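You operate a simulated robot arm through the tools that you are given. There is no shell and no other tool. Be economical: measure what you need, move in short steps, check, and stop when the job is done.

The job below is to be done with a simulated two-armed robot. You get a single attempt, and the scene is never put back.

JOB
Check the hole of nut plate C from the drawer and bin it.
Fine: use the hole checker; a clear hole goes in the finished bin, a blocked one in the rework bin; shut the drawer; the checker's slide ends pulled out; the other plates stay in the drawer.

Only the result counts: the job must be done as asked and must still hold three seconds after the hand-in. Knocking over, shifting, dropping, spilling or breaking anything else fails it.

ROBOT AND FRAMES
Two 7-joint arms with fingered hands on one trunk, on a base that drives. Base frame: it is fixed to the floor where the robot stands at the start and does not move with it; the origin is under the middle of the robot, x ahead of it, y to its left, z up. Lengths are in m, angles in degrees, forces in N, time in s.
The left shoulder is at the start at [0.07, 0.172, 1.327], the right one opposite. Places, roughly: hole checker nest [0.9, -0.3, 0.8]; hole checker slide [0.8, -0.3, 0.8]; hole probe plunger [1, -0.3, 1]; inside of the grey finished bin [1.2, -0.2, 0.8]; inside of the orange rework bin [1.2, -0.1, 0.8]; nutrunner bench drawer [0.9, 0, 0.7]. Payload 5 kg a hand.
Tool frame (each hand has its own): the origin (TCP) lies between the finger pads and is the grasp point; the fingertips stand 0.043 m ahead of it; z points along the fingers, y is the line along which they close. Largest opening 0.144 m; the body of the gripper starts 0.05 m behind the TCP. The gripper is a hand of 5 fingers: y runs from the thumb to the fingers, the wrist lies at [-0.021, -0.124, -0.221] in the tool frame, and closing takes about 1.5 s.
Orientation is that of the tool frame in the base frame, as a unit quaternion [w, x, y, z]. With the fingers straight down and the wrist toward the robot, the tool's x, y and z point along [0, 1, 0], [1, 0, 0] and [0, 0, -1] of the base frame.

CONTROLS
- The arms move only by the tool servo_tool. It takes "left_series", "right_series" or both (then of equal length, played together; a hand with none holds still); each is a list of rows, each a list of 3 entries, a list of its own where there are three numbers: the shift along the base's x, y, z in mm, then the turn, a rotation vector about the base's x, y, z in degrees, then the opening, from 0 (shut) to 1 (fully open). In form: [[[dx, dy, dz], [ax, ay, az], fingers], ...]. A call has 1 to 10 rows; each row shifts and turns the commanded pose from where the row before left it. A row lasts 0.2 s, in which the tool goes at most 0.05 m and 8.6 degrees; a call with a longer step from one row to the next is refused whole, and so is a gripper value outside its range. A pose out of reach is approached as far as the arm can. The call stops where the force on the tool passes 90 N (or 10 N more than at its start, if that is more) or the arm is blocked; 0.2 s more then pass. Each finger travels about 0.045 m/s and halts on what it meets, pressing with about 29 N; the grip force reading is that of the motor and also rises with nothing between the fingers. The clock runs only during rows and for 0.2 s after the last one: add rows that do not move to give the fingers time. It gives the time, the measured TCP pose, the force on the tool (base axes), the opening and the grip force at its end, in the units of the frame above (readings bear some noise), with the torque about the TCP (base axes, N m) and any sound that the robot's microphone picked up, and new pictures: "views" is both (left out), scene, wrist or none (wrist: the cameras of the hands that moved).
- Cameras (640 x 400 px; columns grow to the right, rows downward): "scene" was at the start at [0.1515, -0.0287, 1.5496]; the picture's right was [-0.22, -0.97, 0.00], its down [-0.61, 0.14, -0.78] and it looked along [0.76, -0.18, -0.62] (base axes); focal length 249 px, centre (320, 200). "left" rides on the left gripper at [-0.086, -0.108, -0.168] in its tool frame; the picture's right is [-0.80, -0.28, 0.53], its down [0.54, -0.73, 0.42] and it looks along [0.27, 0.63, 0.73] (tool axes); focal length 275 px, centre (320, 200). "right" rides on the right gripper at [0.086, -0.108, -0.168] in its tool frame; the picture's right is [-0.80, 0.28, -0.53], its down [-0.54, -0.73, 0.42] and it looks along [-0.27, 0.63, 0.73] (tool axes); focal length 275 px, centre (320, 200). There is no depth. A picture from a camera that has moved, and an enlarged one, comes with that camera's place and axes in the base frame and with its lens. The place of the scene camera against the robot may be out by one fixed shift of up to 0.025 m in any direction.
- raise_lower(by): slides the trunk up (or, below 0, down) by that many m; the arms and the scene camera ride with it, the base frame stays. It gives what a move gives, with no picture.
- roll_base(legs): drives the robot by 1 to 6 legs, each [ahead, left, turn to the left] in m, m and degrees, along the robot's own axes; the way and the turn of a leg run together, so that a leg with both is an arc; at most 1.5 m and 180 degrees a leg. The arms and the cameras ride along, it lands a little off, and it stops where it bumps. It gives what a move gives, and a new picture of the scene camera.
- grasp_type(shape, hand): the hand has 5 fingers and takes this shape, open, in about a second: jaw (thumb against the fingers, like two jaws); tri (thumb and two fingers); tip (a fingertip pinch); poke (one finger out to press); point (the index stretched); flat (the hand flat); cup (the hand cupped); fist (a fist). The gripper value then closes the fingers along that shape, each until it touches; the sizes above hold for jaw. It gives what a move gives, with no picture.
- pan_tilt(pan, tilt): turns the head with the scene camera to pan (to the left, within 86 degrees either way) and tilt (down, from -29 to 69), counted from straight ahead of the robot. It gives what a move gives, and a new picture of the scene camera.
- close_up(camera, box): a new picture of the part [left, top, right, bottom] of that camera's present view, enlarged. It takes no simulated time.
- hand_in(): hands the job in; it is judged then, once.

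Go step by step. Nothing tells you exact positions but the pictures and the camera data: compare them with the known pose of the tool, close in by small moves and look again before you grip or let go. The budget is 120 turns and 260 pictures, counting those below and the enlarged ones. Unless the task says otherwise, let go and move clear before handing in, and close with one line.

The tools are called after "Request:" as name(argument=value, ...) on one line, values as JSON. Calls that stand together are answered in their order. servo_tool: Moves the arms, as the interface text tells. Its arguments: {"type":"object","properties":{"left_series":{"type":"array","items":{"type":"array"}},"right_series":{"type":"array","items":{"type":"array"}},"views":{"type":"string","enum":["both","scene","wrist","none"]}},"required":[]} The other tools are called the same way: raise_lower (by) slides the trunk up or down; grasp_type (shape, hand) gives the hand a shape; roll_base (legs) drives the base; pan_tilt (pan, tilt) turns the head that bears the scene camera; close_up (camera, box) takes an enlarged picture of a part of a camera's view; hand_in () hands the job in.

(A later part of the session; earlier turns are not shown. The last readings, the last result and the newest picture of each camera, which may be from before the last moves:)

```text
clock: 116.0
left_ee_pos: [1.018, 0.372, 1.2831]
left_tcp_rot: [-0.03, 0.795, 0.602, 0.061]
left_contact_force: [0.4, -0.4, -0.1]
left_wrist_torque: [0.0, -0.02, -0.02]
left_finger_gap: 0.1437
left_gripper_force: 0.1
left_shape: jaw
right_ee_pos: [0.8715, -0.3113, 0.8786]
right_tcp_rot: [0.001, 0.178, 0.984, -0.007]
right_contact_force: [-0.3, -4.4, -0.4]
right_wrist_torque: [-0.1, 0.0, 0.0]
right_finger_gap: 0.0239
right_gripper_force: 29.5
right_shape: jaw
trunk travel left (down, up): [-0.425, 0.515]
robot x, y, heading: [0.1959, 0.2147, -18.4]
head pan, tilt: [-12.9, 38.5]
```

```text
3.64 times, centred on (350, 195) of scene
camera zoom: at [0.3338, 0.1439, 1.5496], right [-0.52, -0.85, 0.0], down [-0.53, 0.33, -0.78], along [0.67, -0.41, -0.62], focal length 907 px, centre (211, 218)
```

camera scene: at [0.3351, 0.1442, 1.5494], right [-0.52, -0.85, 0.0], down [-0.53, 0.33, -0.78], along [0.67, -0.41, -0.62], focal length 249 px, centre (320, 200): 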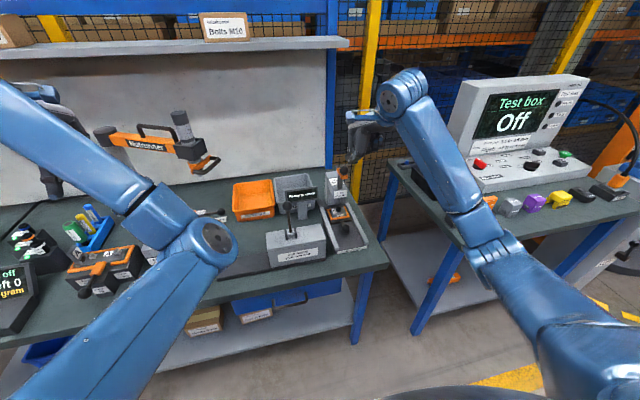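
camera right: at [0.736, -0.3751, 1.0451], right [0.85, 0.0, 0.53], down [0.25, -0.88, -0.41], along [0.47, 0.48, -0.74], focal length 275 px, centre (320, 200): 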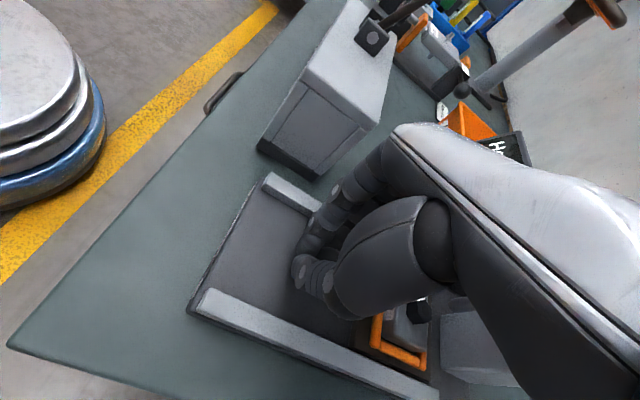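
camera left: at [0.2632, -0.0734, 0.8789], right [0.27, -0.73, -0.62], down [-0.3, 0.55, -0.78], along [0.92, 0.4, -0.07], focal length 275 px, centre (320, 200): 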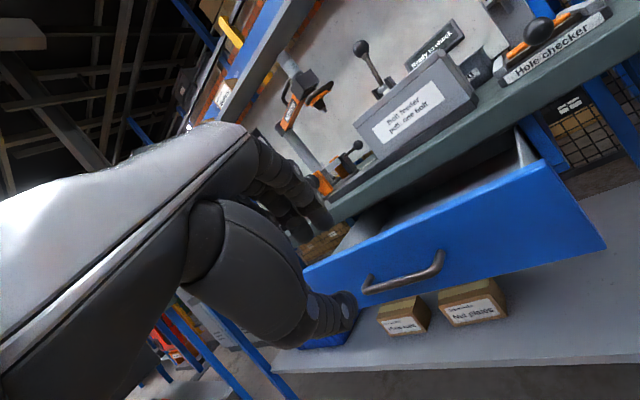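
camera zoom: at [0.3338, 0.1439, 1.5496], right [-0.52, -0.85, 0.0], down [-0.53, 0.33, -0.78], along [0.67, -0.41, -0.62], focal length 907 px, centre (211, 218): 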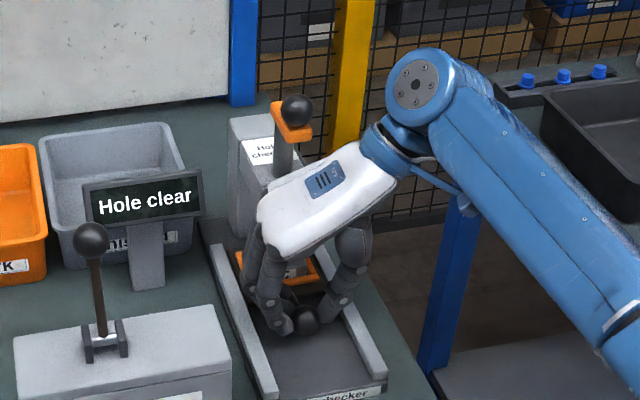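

Request:
servo_tool(right_series=[[[-14, 5, 0], [0, 0, 0], 0], [[-18.9, 6.5, 0], [0, 0, 0], 0], [[-18.9, 6.5, 0], [0, 0, 0], 0], [[-18.9, 6.5, 0], [0, 0, 0], 0], [[-18.9, 6.5, 0], [0, 0, 0], 0], [[-18.9, 6.5, 0], [0, 0, 0], 0], [[-8, 3, 0], [0, 0, 0], 0], [[0, 0, 0], [0, 0, 0], 0]], views="wrist")

Request:
close_up(camera="scene", box=[280, 140, 420, 250])

```text
clock: 117.8
left_ee_pos: [1.0187, 0.3714, 1.2836]
left_tcp_rot: [-0.03, 0.796, 0.602, 0.063]
left_contact_force: [-0.3, 0.7, 0.5]
left_wrist_torque: [0.0, 0.0, 0.0]
left_finger_gap: 0.1438
left_gripper_force: 0.1
left_shape: jaw
right_ee_pos: [0.7569, -0.2708, 0.8777]
right_tcp_rot: [0.002, 0.178, 0.984, -0.007]
right_contact_force: [7.9, -18.4, 8.1]
right_wrist_torque: [-0.73, -0.25, -0.21]
right_finger_gap: 0.0241
right_gripper_force: 28.4
right_shape: jaw
trunk travel left (down, up): [-0.425, 0.515]
robot x, y, heading: [0.1958, 0.2133, -18.5]
head pan, tilt: [-12.9, 38.5]
camera right: at [0.6382, -0.342, 1.0449], right [0.84, -0.01, 0.54], down [0.25, -0.88, -0.41], along [0.47, 0.48, -0.74], focal length 275 px, centre (320, 200)
```

right: 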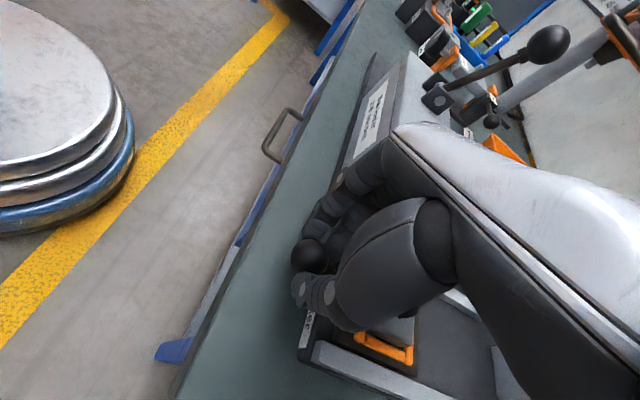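

```text
3.64 times, centred on (350, 195) of scene
camera zoom: at [0.3336, 0.1431, 1.5496], right [-0.52, -0.85, 0.0], down [-0.53, 0.33, -0.78], along [0.67, -0.41, -0.62], focal length 907 px, centre (211, 218)
```

zoom: 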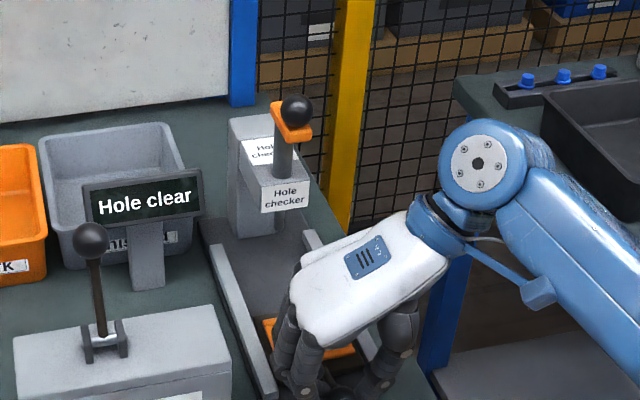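

Slide is pulled out to its stop. I'll release the knob, rise, and turn the hand back to pick the plate.

Request:
servo_tool(right_series=[[[0, 0, 0], [0, 0, 0], 0.3], [[0, 0, 0], [0, 0, 0], 0.4], [[0, 0, 0], [0, 0, 0], 0.45], [[0, 0, 20], [0, 0, 0], 0.45], [[0, 0, 40], [0, 0, 0], 0.45], [[0, 0, 40], [0, 0, 0], 0.45], [[0, 0, 0], [0, 0, -8.5], 0.6], [[0, 0, 0], [0, 0, -8.5], 0.6], [[0, 0, 0], [0, 0, -8.5], 0.6], [[0, 0, 0], [0, 0, -8.5], 0.6]], views="none")

Request:
servo_tool(right_series=[[[0, 0, 0], [0, 0, -8.5], 0.6], [[0, 0, 0], [0, 0, -8.5], 0.6], [[0, 0, 0], [0, 0, -8.5], 0.6], [[0, 0, 0], [0, 0, -8.5], 0.6], [[0, 0, 0], [0, 0, -8.5], 0.6], [[0, 0, 0], [0, 0, -8.5], 0.6], [[0, 0, 0], [0, 0, 0], 0.6]], views="wrist")

Request:
close_up(camera="right", box=[180, 90, 380, 300])

```text
clock: 120.0
left_ee_pos: [1.0169, 0.3729, 1.2827]
left_tcp_rot: [-0.03, 0.795, 0.603, 0.062]
left_contact_force: [0.3, 0.0, -0.5]
left_wrist_torque: [0.02, -0.01, 0.02]
left_finger_gap: 0.1439
left_gripper_force: 0.0
left_shape: jaw
right_ee_pos: [0.7572, -0.2682, 0.9785]
right_tcp_rot: [0.0, 0.459, 0.888, -0.007]
right_contact_force: [-0.9, 0.4, 0.2]
right_wrist_torque: [0.06, 0.02, 0.03]
right_finger_gap: 0.0859
right_gripper_force: 0.0
right_shape: jaw
trunk travel left (down, up): [-0.425, 0.515]
robot x, y, heading: [0.1953, 0.2134, -18.5]
head pan, tilt: [-12.9, 38.5]
```

```text
clock: 121.7
left_ee_pos: [1.0185, 0.3717, 1.2833]
left_tcp_rot: [-0.03, 0.795, 0.603, 0.061]
left_contact_force: [0.4, 0.0, -0.4]
left_wrist_torque: [0.01, -0.03, -0.03]
left_finger_gap: 0.1441
left_gripper_force: 0.1
left_shape: jaw
right_ee_pos: [0.7539, -0.2693, 0.9788]
right_tcp_rot: [-0.003, 0.796, 0.605, -0.007]
right_contact_force: [0.3, -0.3, 0.3]
right_wrist_torque: [0.02, -0.01, 0.02]
right_finger_gap: 0.0862
right_gripper_force: 0.0
right_shape: jaw
trunk travel left (down, up): [-0.425, 0.515]
robot x, y, heading: [0.1949, 0.2151, -18.6]
head pan, tilt: [-12.9, 38.5]
camera right: at [0.6762, -0.1595, 1.146], right [0.07, -0.84, 0.53], down [-0.85, -0.33, -0.41], along [0.52, -0.43, -0.74], focal length 275 px, centre (320, 200)
```

right: 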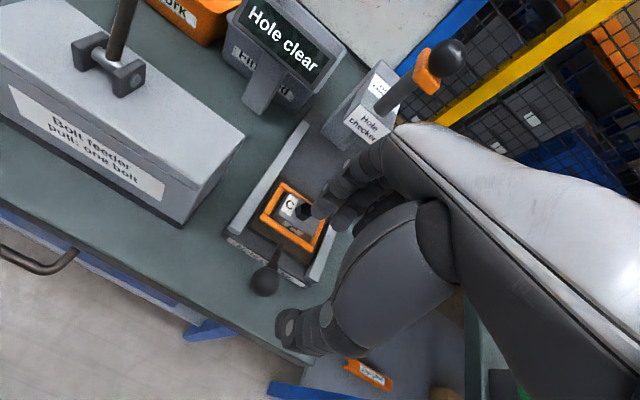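

```text
1.90 times, centred on (280, 195) of right
camera zoom: at [0.6762, -0.1595, 1.146], right [0.07, -0.84, 0.53], down [-0.85, -0.33, -0.41], along [0.52, -0.43, -0.74], focal length 524 px, centre (396, 210)
```

zoom: 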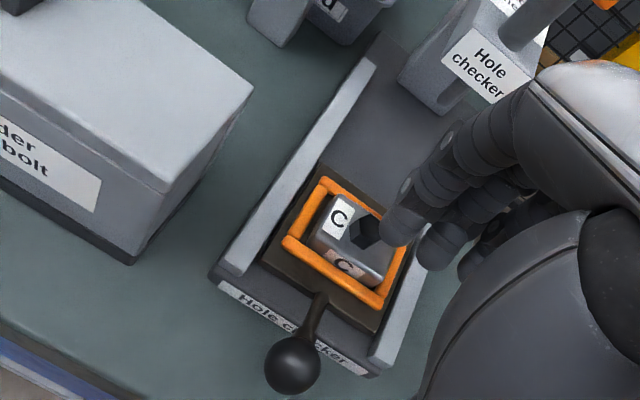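

Request:
servo_tool(right_series=[[[33, -12, 0], [0, 0, -3], 0.6], [[32, -12, 0], [0, 0, 0], 0.6], [[32, -11, 0], [0, 0, 0], 0.6], [[0, 0, -30], [0, 0, 0], 0.6], [[0, 0, -30], [0, 0, 0], 0.6], [[0, 0, -15], [0, 0, 0], 0.6], [[0, 0, 0], [0, 0, 0], 0.6]], views="wrist")

Request:
close_up(camera="right", box=[220, 140, 380, 330])

```text
clock: 123.2
left_ee_pos: [1.018, 0.3722, 1.2823]
left_tcp_rot: [-0.03, 0.795, 0.602, 0.061]
left_contact_force: [0.0, -0.7, 0.6]
left_wrist_torque: [-0.02, -0.01, -0.01]
left_finger_gap: 0.1439
left_gripper_force: 0.1
left_shape: jaw
right_ee_pos: [0.8516, -0.3049, 0.9033]
right_tcp_rot: [-0.004, 0.812, 0.584, -0.006]
right_contact_force: [-0.4, 0.0, -0.1]
right_wrist_torque: [0.01, -0.03, 0.01]
right_finger_gap: 0.0864
right_gripper_force: 0.2
right_shape: jaw
trunk travel left (down, up): [-0.425, 0.515]
robot x, y, heading: [0.1973, 0.2131, -18.3]
head pan, tilt: [-12.9, 38.5]
camera right: at [0.78, -0.1906, 1.0703], right [0.02, -0.84, 0.53], down [-0.87, -0.29, -0.41], along [0.5, -0.45, -0.74], focal length 275 px, centre (320, 200)
```

right: 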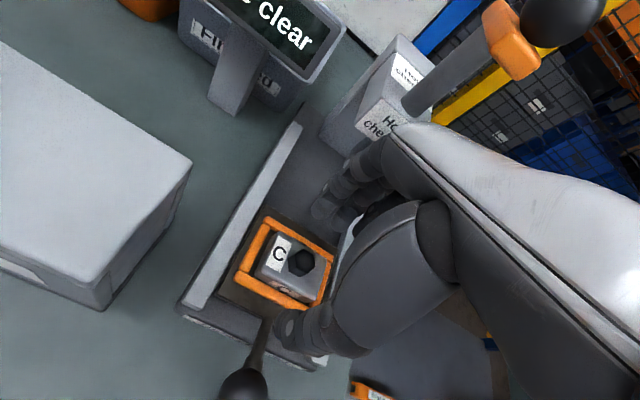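

```text
2.11 times, centred on (300, 235) of right
camera zoom: at [0.78, -0.1906, 1.0703], right [0.02, -0.84, 0.53], down [-0.87, -0.29, -0.41], along [0.5, -0.45, -0.74], focal length 580 px, centre (362, 126)
```

zoom: 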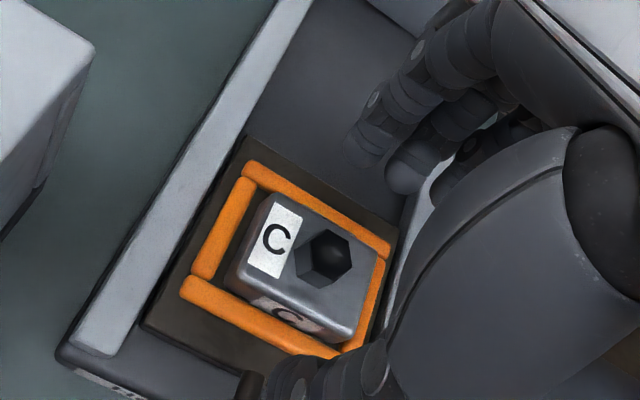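

Request:
servo_tool(right_series=[[[0, 0, -8], [0, 0, 0], 0.6], [[0, 0, -8], [0, 0, 0], 0.6], [[0, 0, 0], [0, 0, 0], 0.5], [[0, 0, 0], [0, 0, 0], 0.3], [[0, 0, 0], [0, 0, 0], 0.1], [[0, 0, 0], [0, 0, 0], 0], [[0, 0, 0], [0, 0, 0], 0], [[0, 0, 0], [0, 0, 0], 0]], views="none")

Request:
close_up(camera="right", box=[220, 140, 380, 330])

```text
clock: 125.0
left_ee_pos: [1.0175, 0.3743, 1.2842]
left_tcp_rot: [-0.03, 0.795, 0.602, 0.062]
left_contact_force: [-0.2, 0.1, 0.0]
left_wrist_torque: [-0.03, 0.02, 0.01]
left_finger_gap: 0.1439
left_gripper_force: 0.0
left_shape: jaw
right_ee_pos: [0.8528, -0.3039, 0.8901]
right_tcp_rot: [-0.003, 0.812, 0.583, -0.005]
right_contact_force: [0.2, -2.2, 19.0]
right_wrist_torque: [-0.18, -0.34, -0.08]
right_finger_gap: 0.0295
right_gripper_force: 28.8
right_shape: jaw
trunk travel left (down, up): [-0.425, 0.515]
robot x, y, heading: [0.1949, 0.2142, -18.5]
head pan, tilt: [-12.9, 38.5]
```

```text
2.11 times, centred on (300, 235) of right
camera zoom: at [0.7791, -0.1891, 1.0569], right [0.02, -0.84, 0.54], down [-0.86, -0.29, -0.41], along [0.5, -0.45, -0.74], focal length 580 px, centre (362, 126)
```

zoom: 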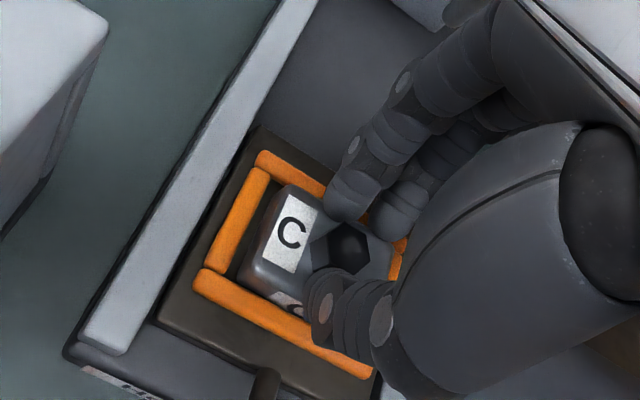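

Request:
servo_tool(right_series=[[[0, 0, 4], [0, 0, 0], 0.3], [[0, 0, 0], [0, 0, 0], 0.5], [[0, 0, 0], [0, 0, 0], 0.55], [[0, 0, 0], [0, 0, 0], 0.55], [[0, 0, -7], [0, 0, 0], 0.55], [[0, 0, -5], [0, 0, 0], 0.55], [[0, 0, 0], [0, 0, 0], 0.55]], views="none")

Request:
close_up(camera="right", box=[220, 140, 380, 330])

```text
clock: 126.7
left_ee_pos: [1.0139, 0.3758, 1.2857]
left_tcp_rot: [-0.027, 0.795, 0.602, 0.062]
left_contact_force: [-0.8, -0.1, 0.0]
left_wrist_torque: [-0.04, -0.01, 0.0]
left_finger_gap: 0.1437
left_gripper_force: 0.1
left_shape: jaw
right_ee_pos: [0.8516, -0.304, 0.8889]
right_tcp_rot: [0.001, 0.812, 0.584, -0.002]
right_contact_force: [-0.8, -0.6, 55.5]
right_wrist_torque: [-0.49, -2.15, 0.03]
right_finger_gap: 0.0785
right_gripper_force: 0.0
right_shape: jaw
trunk travel left (down, up): [-0.425, 0.515]
robot x, y, heading: [0.1987, 0.2147, -18.6]
head pan, tilt: [-12.9, 38.5]
```

```text
2.11 times, centred on (300, 235) of right
camera zoom: at [0.777, -0.188, 1.0546], right [0.02, -0.84, 0.54], down [-0.86, -0.29, -0.42], along [0.51, -0.46, -0.73], focal length 580 px, centre (362, 126)
```

zoom: 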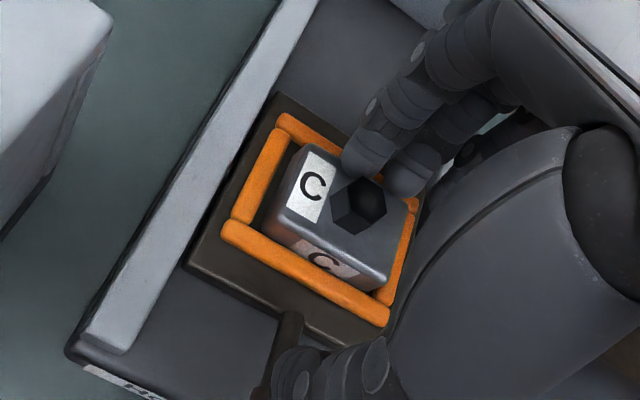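

The plate barely stands above the frame, but its raised hex nut is a good grip point. The slide crept in a little, so I'll lift, re-centre on the hex and grip that.

Request:
servo_tool(right_series=[[[0, 0, 15], [0, 0, 0], 0.5], [[0, 0, 15], [0, 0, 0], 0.4], [[13, -5, 0], [0, 0, 0], 0.35], [[12, -6, 0], [0, 0, 0], 0.35], [[0, 0, 0], [0, 0, 0], 0.35], [[0, 0, -10], [0, 0, 0], 0.35], [[0, 0, 0], [0, 0, 0], 0.35]], views="none")

Request:
close_up(camera="right", box=[220, 140, 380, 330])

Request:
close_up(camera="scene", box=[310, 160, 390, 230])

```text
clock: 128.2
left_ee_pos: [1.0175, 0.372, 1.2819]
left_tcp_rot: [-0.03, 0.795, 0.602, 0.061]
left_contact_force: [0.9, -0.9, -0.5]
left_wrist_torque: [0.01, 0.02, 0.02]
left_finger_gap: 0.1438
left_gripper_force: 0.1
left_shape: jaw
right_ee_pos: [0.8769, -0.316, 0.8985]
right_tcp_rot: [-0.004, 0.811, 0.585, -0.006]
right_contact_force: [-1.3, 0.8, -1.9]
right_wrist_torque: [0.07, 0.05, -0.04]
right_finger_gap: 0.0501
right_gripper_force: 0.0
right_shape: jaw
trunk travel left (down, up): [-0.425, 0.515]
robot x, y, heading: [0.2003, 0.2119, -18.7]
head pan, tilt: [-12.9, 38.5]
```

```text
2.11 times, centred on (300, 235) of right
camera zoom: at [0.8045, -0.2012, 1.0659], right [0.03, -0.84, 0.53], down [-0.87, -0.29, -0.41], along [0.5, -0.45, -0.74], focal length 580 px, centre (362, 126)
```

zoom: 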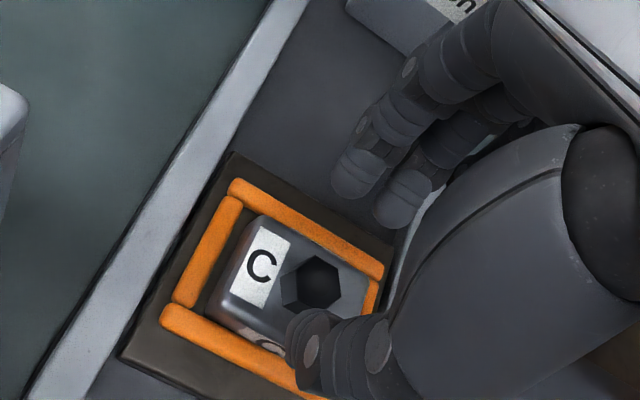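

```text
5.71 times, centred on (350, 195) of scene
camera zoom: at [0.3337, 0.1443, 1.5496], right [-0.52, -0.85, 0.0], down [-0.53, 0.33, -0.78], along [0.67, -0.41, -0.62], focal length 1425 px, centre (149, 229)
```

zoom: 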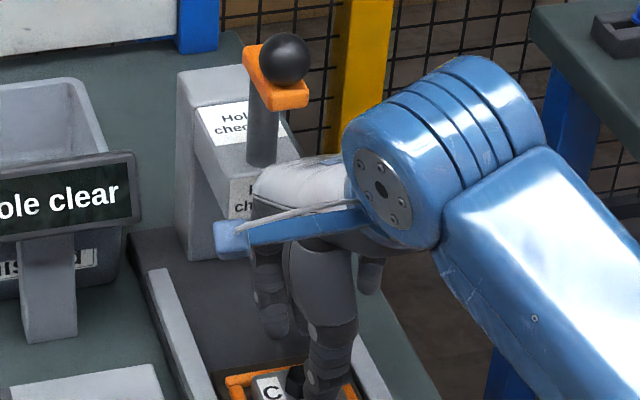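

Request:
servo_tool(right_series=[[[-9, 3, 0], [0, 0, 0], 0.4], [[0, 0, 0], [0, 0, 0], 0.4], [[0, 0, -5], [0, 0, 0], 0.4], [[0, 0, 0], [0, 0, 0], 0.4]], views="none")

Request:
close_up(camera="right", box=[240, 160, 360, 310])

```text
clock: 129.2
left_ee_pos: [1.018, 0.373, 1.2816]
left_tcp_rot: [-0.029, 0.795, 0.602, 0.061]
left_contact_force: [-0.2, 0.2, -0.4]
left_wrist_torque: [0.01, 0.0, 0.01]
left_finger_gap: 0.1442
left_gripper_force: 0.0
left_shape: jaw
right_ee_pos: [0.8679, -0.3126, 0.895]
right_tcp_rot: [-0.004, 0.811, 0.584, -0.006]
right_contact_force: [-1.0, -1.1, -0.8]
right_wrist_torque: [0.0, 0.01, -0.02]
right_finger_gap: 0.0568
right_gripper_force: 0.1
right_shape: jaw
trunk travel left (down, up): [-0.425, 0.515]
robot x, y, heading: [0.1934, 0.2168, -18.6]
head pan, tilt: [-12.9, 38.5]
```

```text
2.67 times, centred on (300, 235) of right
camera zoom: at [0.795, -0.1975, 1.0617], right [0.03, -0.84, 0.53], down [-0.87, -0.29, -0.41], along [0.5, -0.45, -0.74], focal length 734 px, centre (373, 107)
```

zoom: 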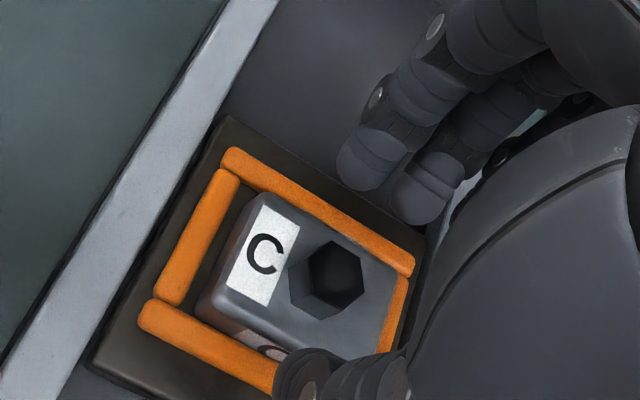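

Request:
servo_tool(right_series=[[[0, 0, -4], [0, 0, 0], 0.35], [[0, 0, 0], [0, 0, 0], 0.2], [[0, 0, 0], [0, 0, 0], 0.1], [[0, 0, 0], [0, 0, 0], 0], [[0, 0, 0], [0, 0, 0], 0], [[0, 0, 0], [0, 0, 0], 0], [[0, 0, 0], [0, 0, 0], 0]], views="none")

Request:
close_up(camera="right", box=[240, 160, 360, 310])

```text
clock: 130.8
left_ee_pos: [1.0169, 0.3723, 1.2836]
left_tcp_rot: [-0.03, 0.795, 0.603, 0.062]
left_contact_force: [0.4, 0.3, -0.3]
left_wrist_torque: [0.0, -0.02, 0.01]
left_finger_gap: 0.1441
left_gripper_force: 0.0
left_shape: jaw
right_ee_pos: [0.8676, -0.3113, 0.8919]
right_tcp_rot: [-0.004, 0.812, 0.584, -0.006]
right_contact_force: [-0.7, -1.1, 9.2]
right_wrist_torque: [-0.19, -0.21, -0.14]
right_finger_gap: 0.0253
right_gripper_force: 29.2
right_shape: jaw
trunk travel left (down, up): [-0.425, 0.515]
robot x, y, heading: [0.1975, 0.2116, -18.7]
head pan, tilt: [-12.9, 38.5]
```

```text
2.67 times, centred on (300, 235) of right
camera zoom: at [0.7951, -0.1971, 1.0588], right [0.02, -0.84, 0.54], down [-0.87, -0.29, -0.41], along [0.5, -0.45, -0.74], focal length 734 px, centre (373, 107)
```

zoom: 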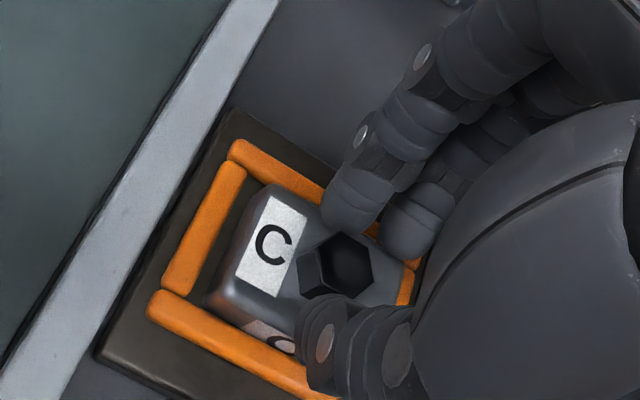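

Request:
servo_tool(right_series=[[[0, 0, 5], [0, 0, 0], 0], [[0, 0, 8], [0, 0, 0], 0], [[0, 0, 12], [0, 0, 0], 0], [[0, 0, 0], [0, 0, 0], 0]], views="none")

Request:
close_up(camera="right", box=[220, 140, 380, 330])

```text
clock: 131.8
left_ee_pos: [1.0203, 0.3725, 1.282]
left_tcp_rot: [-0.03, 0.795, 0.602, 0.061]
left_contact_force: [-0.8, -0.9, -0.7]
left_wrist_torque: [0.0, -0.01, 0.02]
left_finger_gap: 0.144
left_gripper_force: 0.0
left_shape: jaw
right_ee_pos: [0.8695, -0.3124, 0.9154]
right_tcp_rot: [-0.004, 0.811, 0.585, -0.006]
right_contact_force: [0.1, 0.7, -3.4]
right_wrist_torque: [0.0, 0.01, 0.01]
right_finger_gap: 0.0244
right_gripper_force: 28.9
right_shape: jaw
trunk travel left (down, up): [-0.425, 0.515]
robot x, y, heading: [0.1935, 0.2177, -18.6]
head pan, tilt: [-12.9, 38.5]
```

```text
2.11 times, centred on (300, 235) of right
camera zoom: at [0.7966, -0.1984, 1.0818], right [0.03, -0.85, 0.53], down [-0.87, -0.29, -0.41], along [0.5, -0.45, -0.74], focal length 580 px, centre (362, 126)
```

zoom: 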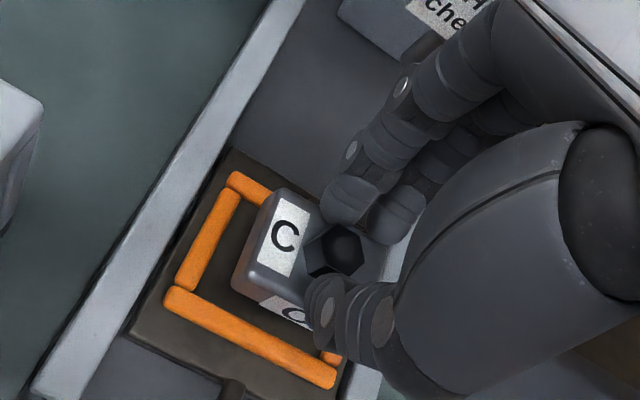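

C is held by its hex nut. I'll lift it high while retracting the left hand, then shift left away from the plunger.

Request:
servo_tool(right_series=[[[0, 0, 30], [0, 0, 0], 0], [[0, 0, 35], [0, 0, 0], 0], [[0, 0, 35], [0, 0, 0], 0], [[0, 0, 35], [0, 0, 0], 0], [[0, 0, 35], [0, 0, 0], 0], [[0, 0, 35], [0, 0, 0], 0], [[5, 30, 0], [0, 0, 0], 0], [[10, 35, 0], [0, 0, 0], 0], [[10, 35, 0], [0, 0, 0], 0]], left_series=[[[-25, 9, 0], [0, 0, 0], 1], [[-25, 9, 0], [0, 0, 0], 1], [[-25, 9, 0], [0, 0, 0], 1], [[-25, 9, 0], [0, 0, 0], 1], [[-25, 9, 0], [0, 0, 0], 1], [[-25, 9, 0], [0, 0, 0], 1], [[-25, 9, 0], [0, 0, 0], 1], [[-20, 7, 0], [0, 0, 0], 1], [[0, 0, 0], [0, 0, 0], 1]], views="both")

```text
clock: 133.8
left_ee_pos: [0.8761, 0.4863, 1.2761]
left_tcp_rot: [-0.03, 0.796, 0.601, 0.061]
left_contact_force: [1.5, 0.6, -0.4]
left_wrist_torque: [-0.09, 0.01, 0.02]
left_finger_gap: 0.1438
left_gripper_force: 0.1
left_shape: jaw
left hand out of reach, approached as far as the arm can: row 3, 4, 5, 6, 7, 8
right_ee_pos: [0.892, -0.2145, 1.1174]
right_tcp_rot: [-0.004, 0.812, 0.584, -0.007]
right_contact_force: [-0.1, 0.1, -2.8]
right_wrist_torque: [-0.01, 0.02, -0.02]
right_finger_gap: 0.0221
right_gripper_force: 29.0
right_shape: jaw
trunk travel left (down, up): [-0.425, 0.515]
robot x, y, heading: [0.1941, 0.2188, -18.6]
head pan, tilt: [-12.9, 38.5]
camera scene: at [0.335, 0.1454, 1.5495], right [-0.52, -0.85, 0.0], down [-0.53, 0.33, -0.78], along [0.67, -0.41, -0.62], focal length 249 px, centre (320, 200)
camera right: at [0.8207, -0.098, 1.2852], right [0.03, -0.84, 0.54], down [-0.87, -0.28, -0.41], along [0.5, -0.45, -0.74], focal length 275 px, centre (320, 200)
camera left: at [0.7385, 0.4155, 1.4288], right [-0.45, -0.62, -0.64], down [-0.53, 0.77, -0.37], along [0.72, 0.17, -0.67], focal length 275 px, centre (320, 200)
```

scene: 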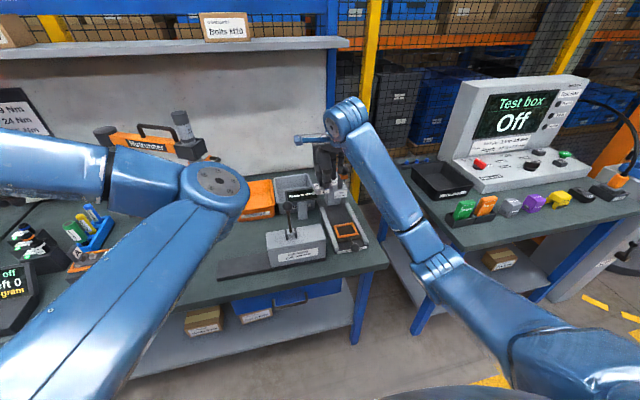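
right: 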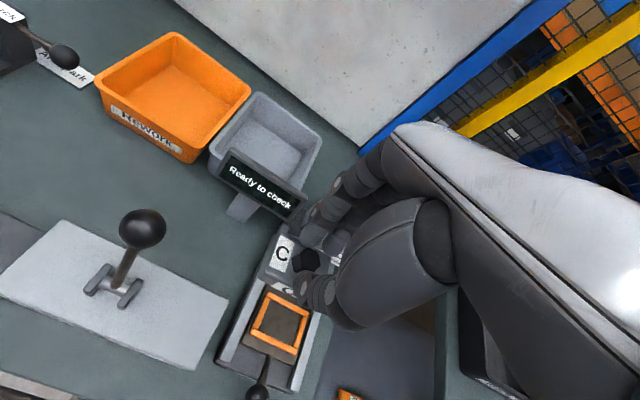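
left: 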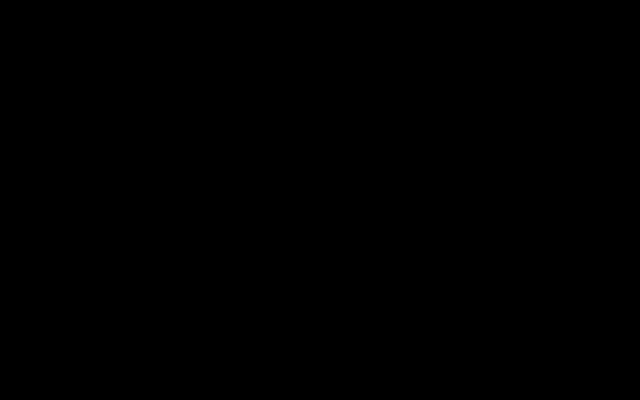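

Request:
servo_tool(right_series=[[[10, 35, 15], [0, 0, 0], 0], [[12, 35, 15], [0, 0, 0], 0]], views="none")

Request:
roll_base(legs=[[0.2, 0, 0]])

Request:
close_up(camera="right", box=[120, 80, 400, 360])

```text
clock: 134.4
left_ee_pos: [0.877, 0.4889, 1.2771]
left_tcp_rot: [-0.03, 0.795, 0.603, 0.061]
left_contact_force: [-0.4, 0.4, -1.2]
left_wrist_torque: [-0.03, 0.05, -0.02]
left_finger_gap: 0.1441
left_gripper_force: 0.0
left_shape: jaw
right_ee_pos: [0.9171, -0.1417, 1.1492]
right_tcp_rot: [-0.003, 0.812, 0.584, -0.007]
right_contact_force: [0.5, 0.8, -3.0]
right_wrist_torque: [-0.02, 0.02, 0.0]
right_finger_gap: 0.0224
right_gripper_force: 29.1
right_shape: jaw
trunk travel left (down, up): [-0.425, 0.515]
robot x, y, heading: [0.1952, 0.2178, -18.7]
head pan, tilt: [-12.9, 38.5]
```

```text
clock: 136.0
left_ee_pos: [1.0643, 0.4212, 1.2768]
left_tcp_rot: [-0.029, 0.797, 0.6, 0.062]
left_contact_force: [-0.1, 0.9, 0.4]
left_wrist_torque: [0.0, 0.0, 0.0]
left_finger_gap: 0.1442
left_gripper_force: 0.0
left_shape: jaw
right_ee_pos: [1.1014, -0.211, 1.1501]
right_tcp_rot: [-0.004, 0.813, 0.583, -0.005]
right_contact_force: [-0.2, 0.2, -3.2]
right_wrist_torque: [-0.06, -0.01, -0.01]
right_finger_gap: 0.0225
right_gripper_force: 29.5
right_shape: jaw
trunk travel left (down, up): [-0.425, 0.515]
robot x, y, heading: [0.3826, 0.1533, -18.6]
head pan, tilt: [-12.9, 38.5]
camera scene: at [0.5207, 0.0805, 1.5498], right [-0.53, -0.85, 0.0], down [-0.53, 0.33, -0.78], along [0.67, -0.41, -0.62], focal length 249 px, centre (320, 200)
```

scene: 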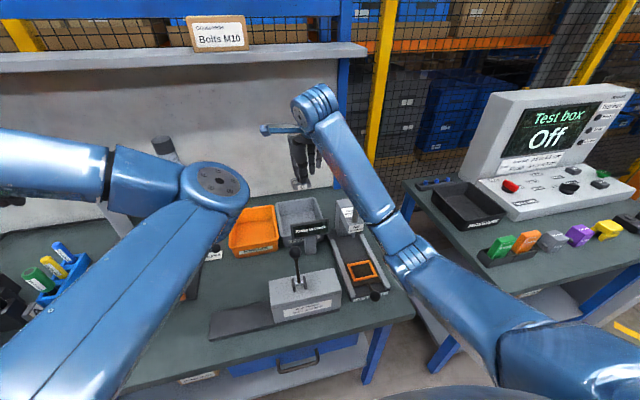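

```text
1.43 times, centred on (260, 220) of right
camera zoom: at [1.0289, -0.0955, 1.3178], right [0.02, -0.84, 0.53], down [-0.87, -0.28, -0.41], along [0.5, -0.45, -0.74], focal length 393 px, centre (406, 171)
```

zoom: 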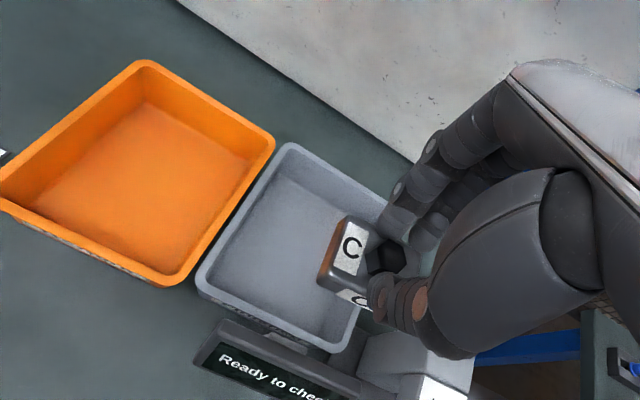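

Request:
servo_tool(right_series=[[[35, -7, 0], [0, 0, 0], 0], [[35, -7, 0], [0, 0, 0], 0], [[30, -7, -20], [0, 0, 0], 0], [[0, 0, -35], [0, 0, 0], 0], [[0, 0, -35], [0, 0, 0], 0], [[0, 0, -35], [0, 0, 0], 0], [[0, 0, -35], [0, 0, 0], 0], [[0, 0, -35], [0, 0, 0], 0], [[0, 0, 0], [0, 0, 0], 0]], views="both")

Request:
close_up(camera="scene", box=[220, 140, 380, 260])

```text
clock: 138.0
left_ee_pos: [1.0658, 0.4208, 1.278]
left_tcp_rot: [-0.03, 0.796, 0.601, 0.061]
left_contact_force: [-0.7, -0.1, 0.3]
left_wrist_torque: [-0.01, 0.02, -0.03]
left_finger_gap: 0.144
left_gripper_force: 0.1
left_shape: jaw
right_ee_pos: [1.2018, -0.2326, 0.9545]
right_tcp_rot: [-0.004, 0.813, 0.583, -0.006]
right_contact_force: [-0.6, -0.5, -2.9]
right_wrist_torque: [-0.02, -0.03, -0.01]
right_finger_gap: 0.0223
right_gripper_force: 29.0
right_shape: jaw
trunk travel left (down, up): [-0.425, 0.515]
robot x, y, heading: [0.3837, 0.1493, -18.8]
head pan, tilt: [-12.9, 38.5]
camera scene: at [0.5219, 0.0802, 1.5496], right [-0.53, -0.85, 0.0], down [-0.53, 0.33, -0.78], along [0.66, -0.41, -0.62], focal length 249 px, centre (320, 200)
camera right: at [1.1301, -0.1172, 1.1214], right [0.02, -0.84, 0.53], down [-0.87, -0.28, -0.41], along [0.5, -0.46, -0.74], focal length 275 px, centre (320, 200)
```

scene: 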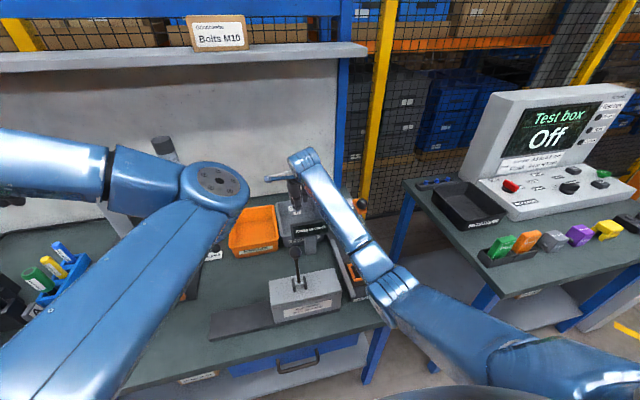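
right: 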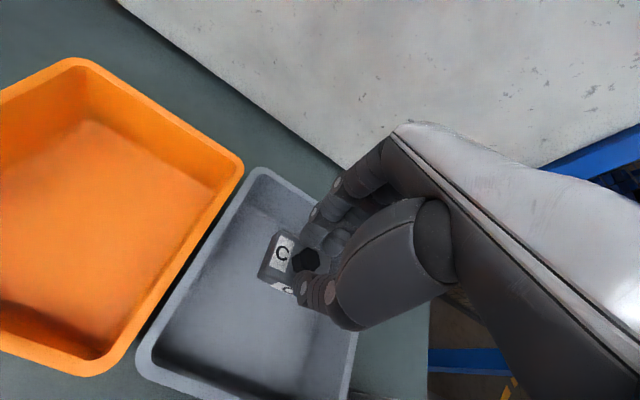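

```text
3.33 times, centred on (300, 200) of scene
camera zoom: at [0.5219, 0.0802, 1.5496], right [-0.53, -0.85, 0.0], down [-0.53, 0.33, -0.78], along [0.66, -0.41, -0.62], focal length 831 px, centre (387, 200)
```

zoom: 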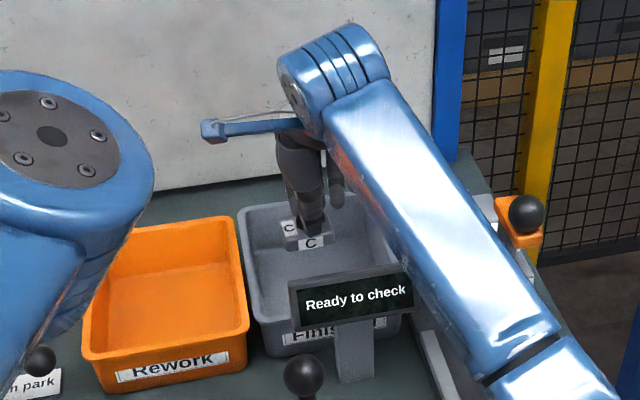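

Request:
servo_tool(right_series=[[[0, 0, -20], [0, 0, 0], 0], [[0, 0, -20], [0, 0, 0], 0], [[0, 0, 0], [0, 0, 0], 0]], views="none")

Request:
close_up(camera="scene", box=[240, 140, 400, 260])

Request:
close_up(camera="right", box=[120, 140, 400, 400])

```text
clock: 138.8
left_ee_pos: [1.0652, 0.4196, 1.2769]
left_tcp_rot: [-0.03, 0.797, 0.601, 0.06]
left_contact_force: [-0.7, -0.1, 1.1]
left_wrist_torque: [0.01, -0.03, -0.03]
left_finger_gap: 0.144
left_gripper_force: 0.0
left_shape: jaw
right_ee_pos: [1.2014, -0.2326, 0.9143]
right_tcp_rot: [-0.004, 0.813, 0.582, -0.006]
right_contact_force: [-0.3, 0.5, -2.6]
right_wrist_torque: [-0.01, 0.01, 0.01]
right_finger_gap: 0.0226
right_gripper_force: 29.1
right_shape: jaw
trunk travel left (down, up): [-0.425, 0.515]
robot x, y, heading: [0.3846, 0.15, -18.8]
head pan, tilt: [-12.9, 38.5]
```

```text
3.33 times, centred on (320, 200) of scene
camera zoom: at [0.5219, 0.08, 1.5496], right [-0.53, -0.85, 0.0], down [-0.53, 0.33, -0.78], along [0.66, -0.41, -0.62], focal length 831 px, centre (320, 200)
```

zoom: 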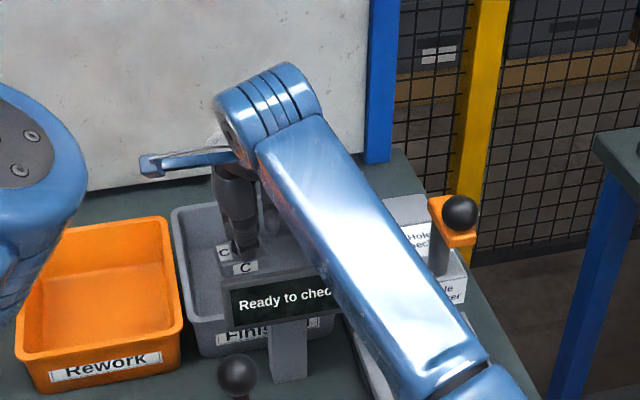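

```text
1.54 times, centred on (260, 270) of right
camera zoom: at [1.1302, -0.1167, 1.082], right [0.02, -0.84, 0.53], down [-0.87, -0.28, -0.41], along [0.5, -0.45, -0.74], focal length 424 px, centre (412, 92)
```

zoom: 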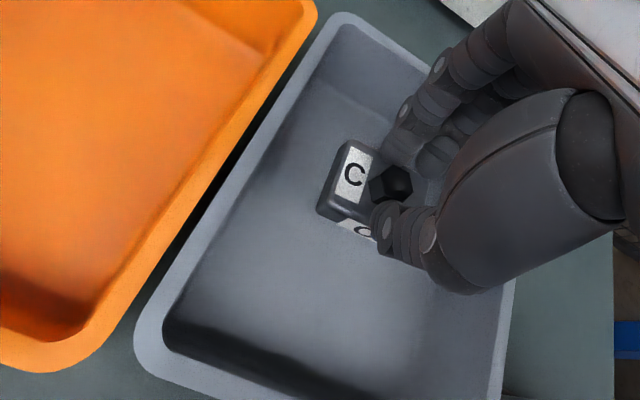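

Request:
servo_tool(right_series=[[[0, 0, -15], [0, 0, 0], 0], [[0, 0, -10], [0, 0, 0], 0], [[0, 0, -8], [0, 0, 0], 0], [[0, 0, 0], [0, 0, 0], 0]], views="none")

Request:
close_up(camera="scene", box=[240, 140, 400, 260])

Request:
close_up(camera="right", box=[120, 140, 400, 400])

```text
clock: 139.8
left_ee_pos: [1.0654, 0.4204, 1.2773]
left_tcp_rot: [-0.03, 0.797, 0.6, 0.061]
left_contact_force: [-0.1, -0.2, 0.0]
left_wrist_torque: [0.02, -0.01, 0.0]
left_finger_gap: 0.1439
left_gripper_force: 0.1
left_shape: jaw
right_ee_pos: [1.2022, -0.2317, 0.8827]
right_tcp_rot: [-0.004, 0.813, 0.582, -0.005]
right_contact_force: [-0.3, 0.5, -3.4]
right_wrist_torque: [-0.03, -0.04, -0.02]
right_finger_gap: 0.0224
right_gripper_force: 29.2
right_shape: jaw
trunk travel left (down, up): [-0.425, 0.515]
robot x, y, heading: [0.3835, 0.1512, -19.0]
head pan, tilt: [-12.9, 38.5]
```

```text
3.33 times, centred on (320, 200) of scene
camera zoom: at [0.5221, 0.08, 1.5495], right [-0.53, -0.85, 0.0], down [-0.53, 0.33, -0.78], along [0.66, -0.41, -0.62], focal length 831 px, centre (320, 200)
```

zoom: 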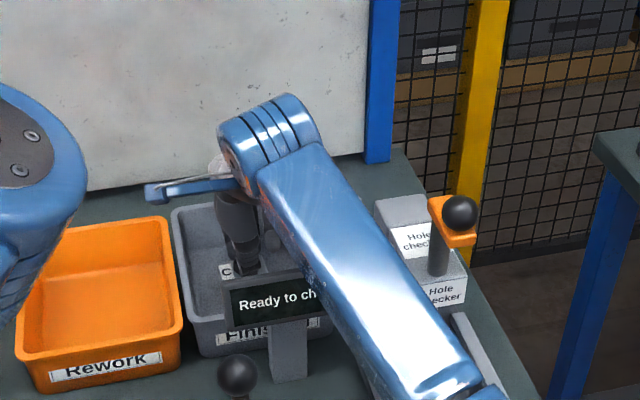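

```text
1.54 times, centred on (260, 270) of right
camera zoom: at [1.131, -0.1175, 1.0487], right [0.02, -0.84, 0.53], down [-0.87, -0.28, -0.41], along [0.5, -0.45, -0.74], focal length 424 px, centre (412, 92)
```

zoom: 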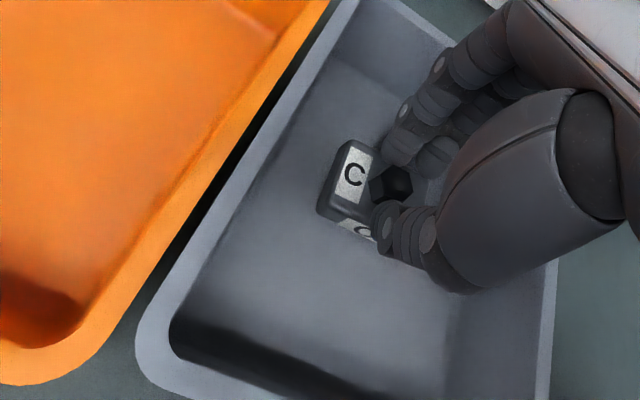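

Request:
servo_tool(right_series=[[[0, 0, -6], [0, 0, 0], 0], [[0, 0, -6], [0, 0, 0], 0], [[0, 0, 0], [0, 0, 0], 0.15], [[0, 0, 0], [0, 0, 0], 0.25], [[0, 0, 0], [0, 0, 0], 0.3], [[0, 0, 0], [0, 0, 0], 0.3]], views="none")

Request:
close_up(camera="right", box=[120, 140, 400, 400])

```text
clock: 141.2
left_ee_pos: [1.0653, 0.421, 1.2782]
left_tcp_rot: [-0.029, 0.797, 0.601, 0.061]
left_contact_force: [-0.7, -0.1, 0.1]
left_wrist_torque: [-0.01, -0.01, 0.0]
left_finger_gap: 0.1438
left_gripper_force: 0.1
left_shape: jaw
right_ee_pos: [1.2023, -0.2325, 0.8712]
right_tcp_rot: [-0.003, 0.813, 0.583, -0.006]
right_contact_force: [0.2, 0.0, -0.1]
right_wrist_torque: [0.01, -0.02, -0.01]
right_finger_gap: 0.0431
right_gripper_force: 0.1
right_shape: jaw
trunk travel left (down, up): [-0.425, 0.515]
robot x, y, heading: [0.3823, 0.15, -18.8]
head pan, tilt: [-12.9, 38.5]
```

```text
1.54 times, centred on (260, 270) of right
camera zoom: at [1.1304, -0.1169, 1.0371], right [0.02, -0.84, 0.53], down [-0.87, -0.28, -0.41], along [0.5, -0.45, -0.74], focal length 424 px, centre (412, 92)
```

zoom: 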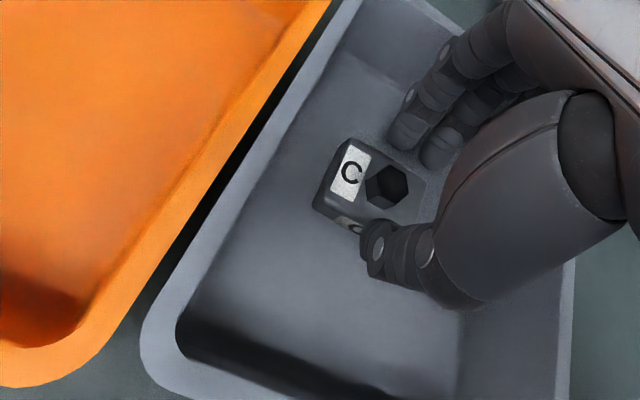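

Plate C is resting in the finished bin. I'll lift straight out and back the base away.

Request:
servo_tool(right_series=[[[0, 0, 20], [0, 0, 0], 0.35], [[0, 0, 35], [0, 0, 0], 0.35], [[0, 0, 40], [0, 0, 0], 0.35], [[0, 0, 40], [0, 0, 0], 0.35], [[0, 0, 40], [0, 0, 0], 0.35], [[0, 0, 40], [0, 0, 0], 0.35], [[0, 0, 40], [0, 0, 0], 0.35], [[-35, 10, 20], [0, 0, 0], 0.35], [[-35, 10, 0], [0, 0, 0], 0.35], [[-35, 10, 0], [0, 0, 0], 0.35]], views="wrist")

Request:
roll_base(legs=[[-0.22, 0, 0]])

Request:
close_up(camera="right", box=[160, 80, 400, 380])

```text
clock: 143.4
left_ee_pos: [1.0644, 0.4204, 1.2769]
left_tcp_rot: [-0.029, 0.797, 0.6, 0.062]
left_contact_force: [0.5, 0.0, 0.6]
left_wrist_torque: [-0.01, -0.02, 0.01]
left_finger_gap: 0.144
left_gripper_force: 0.1
left_shape: jaw
right_ee_pos: [1.0942, -0.2059, 1.1464]
right_tcp_rot: [-0.004, 0.813, 0.583, -0.006]
right_contact_force: [-0.1, 0.2, 0.1]
right_wrist_torque: [-0.02, -0.02, -0.03]
right_finger_gap: 0.0502
right_gripper_force: 0.0
right_shape: jaw
trunk travel left (down, up): [-0.425, 0.515]
robot x, y, heading: [0.3841, 0.1543, -18.9]
head pan, tilt: [-12.9, 38.5]
camera right: at [1.0225, -0.0905, 1.314], right [0.02, -0.84, 0.53], down [-0.87, -0.28, -0.41], along [0.5, -0.45, -0.74], focal length 275 px, centre (320, 200)
```

right: 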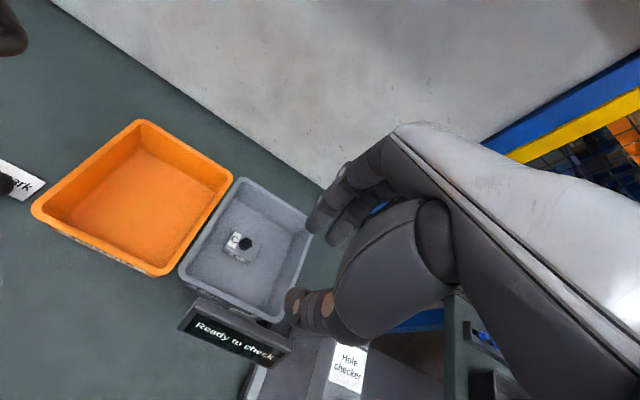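

```text
clock: 145.1
left_ee_pos: [0.8605, 0.4909, 1.2777]
left_tcp_rot: [-0.03, 0.797, 0.6, 0.062]
left_contact_force: [0.0, -0.1, -0.1]
left_wrist_torque: [0.02, 0.05, -0.01]
left_finger_gap: 0.1439
left_gripper_force: 0.0
left_shape: jaw
right_ee_pos: [0.8894, -0.1356, 1.1453]
right_tcp_rot: [-0.004, 0.813, 0.582, -0.006]
right_contact_force: [-0.1, 0.6, -0.3]
right_wrist_torque: [-0.01, -0.02, -0.03]
right_finger_gap: 0.0503
right_gripper_force: 0.0
right_shape: jaw
trunk travel left (down, up): [-0.425, 0.515]
robot x, y, heading: [0.1779, 0.2207, -18.9]
head pan, tilt: [-12.9, 38.5]
camera scene: at [0.3157, 0.1504, 1.5494], right [-0.53, -0.85, 0.0], down [-0.53, 0.33, -0.78], along [0.66, -0.41, -0.62], focal length 249 px, centre (320, 200)
```

scene: 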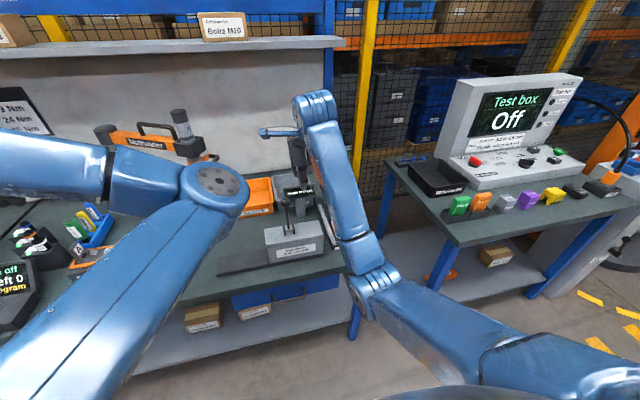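

```text
1.33 times, centred on (280, 230) of right
camera zoom: at [0.8175, -0.0215, 1.3125], right [0.02, -0.85, 0.53], down [-0.87, -0.28, -0.41], along [0.5, -0.46, -0.74], focal length 367 px, centre (373, 160)
```

zoom: 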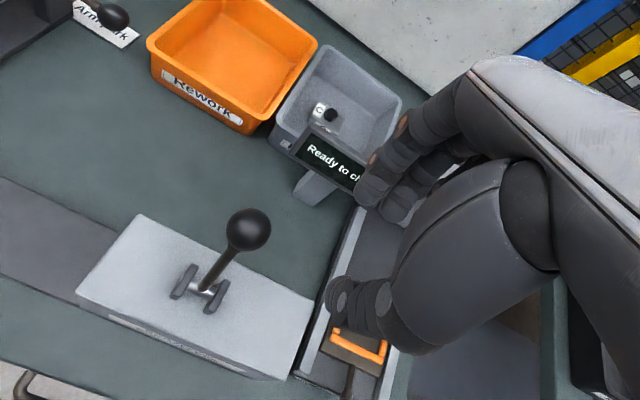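

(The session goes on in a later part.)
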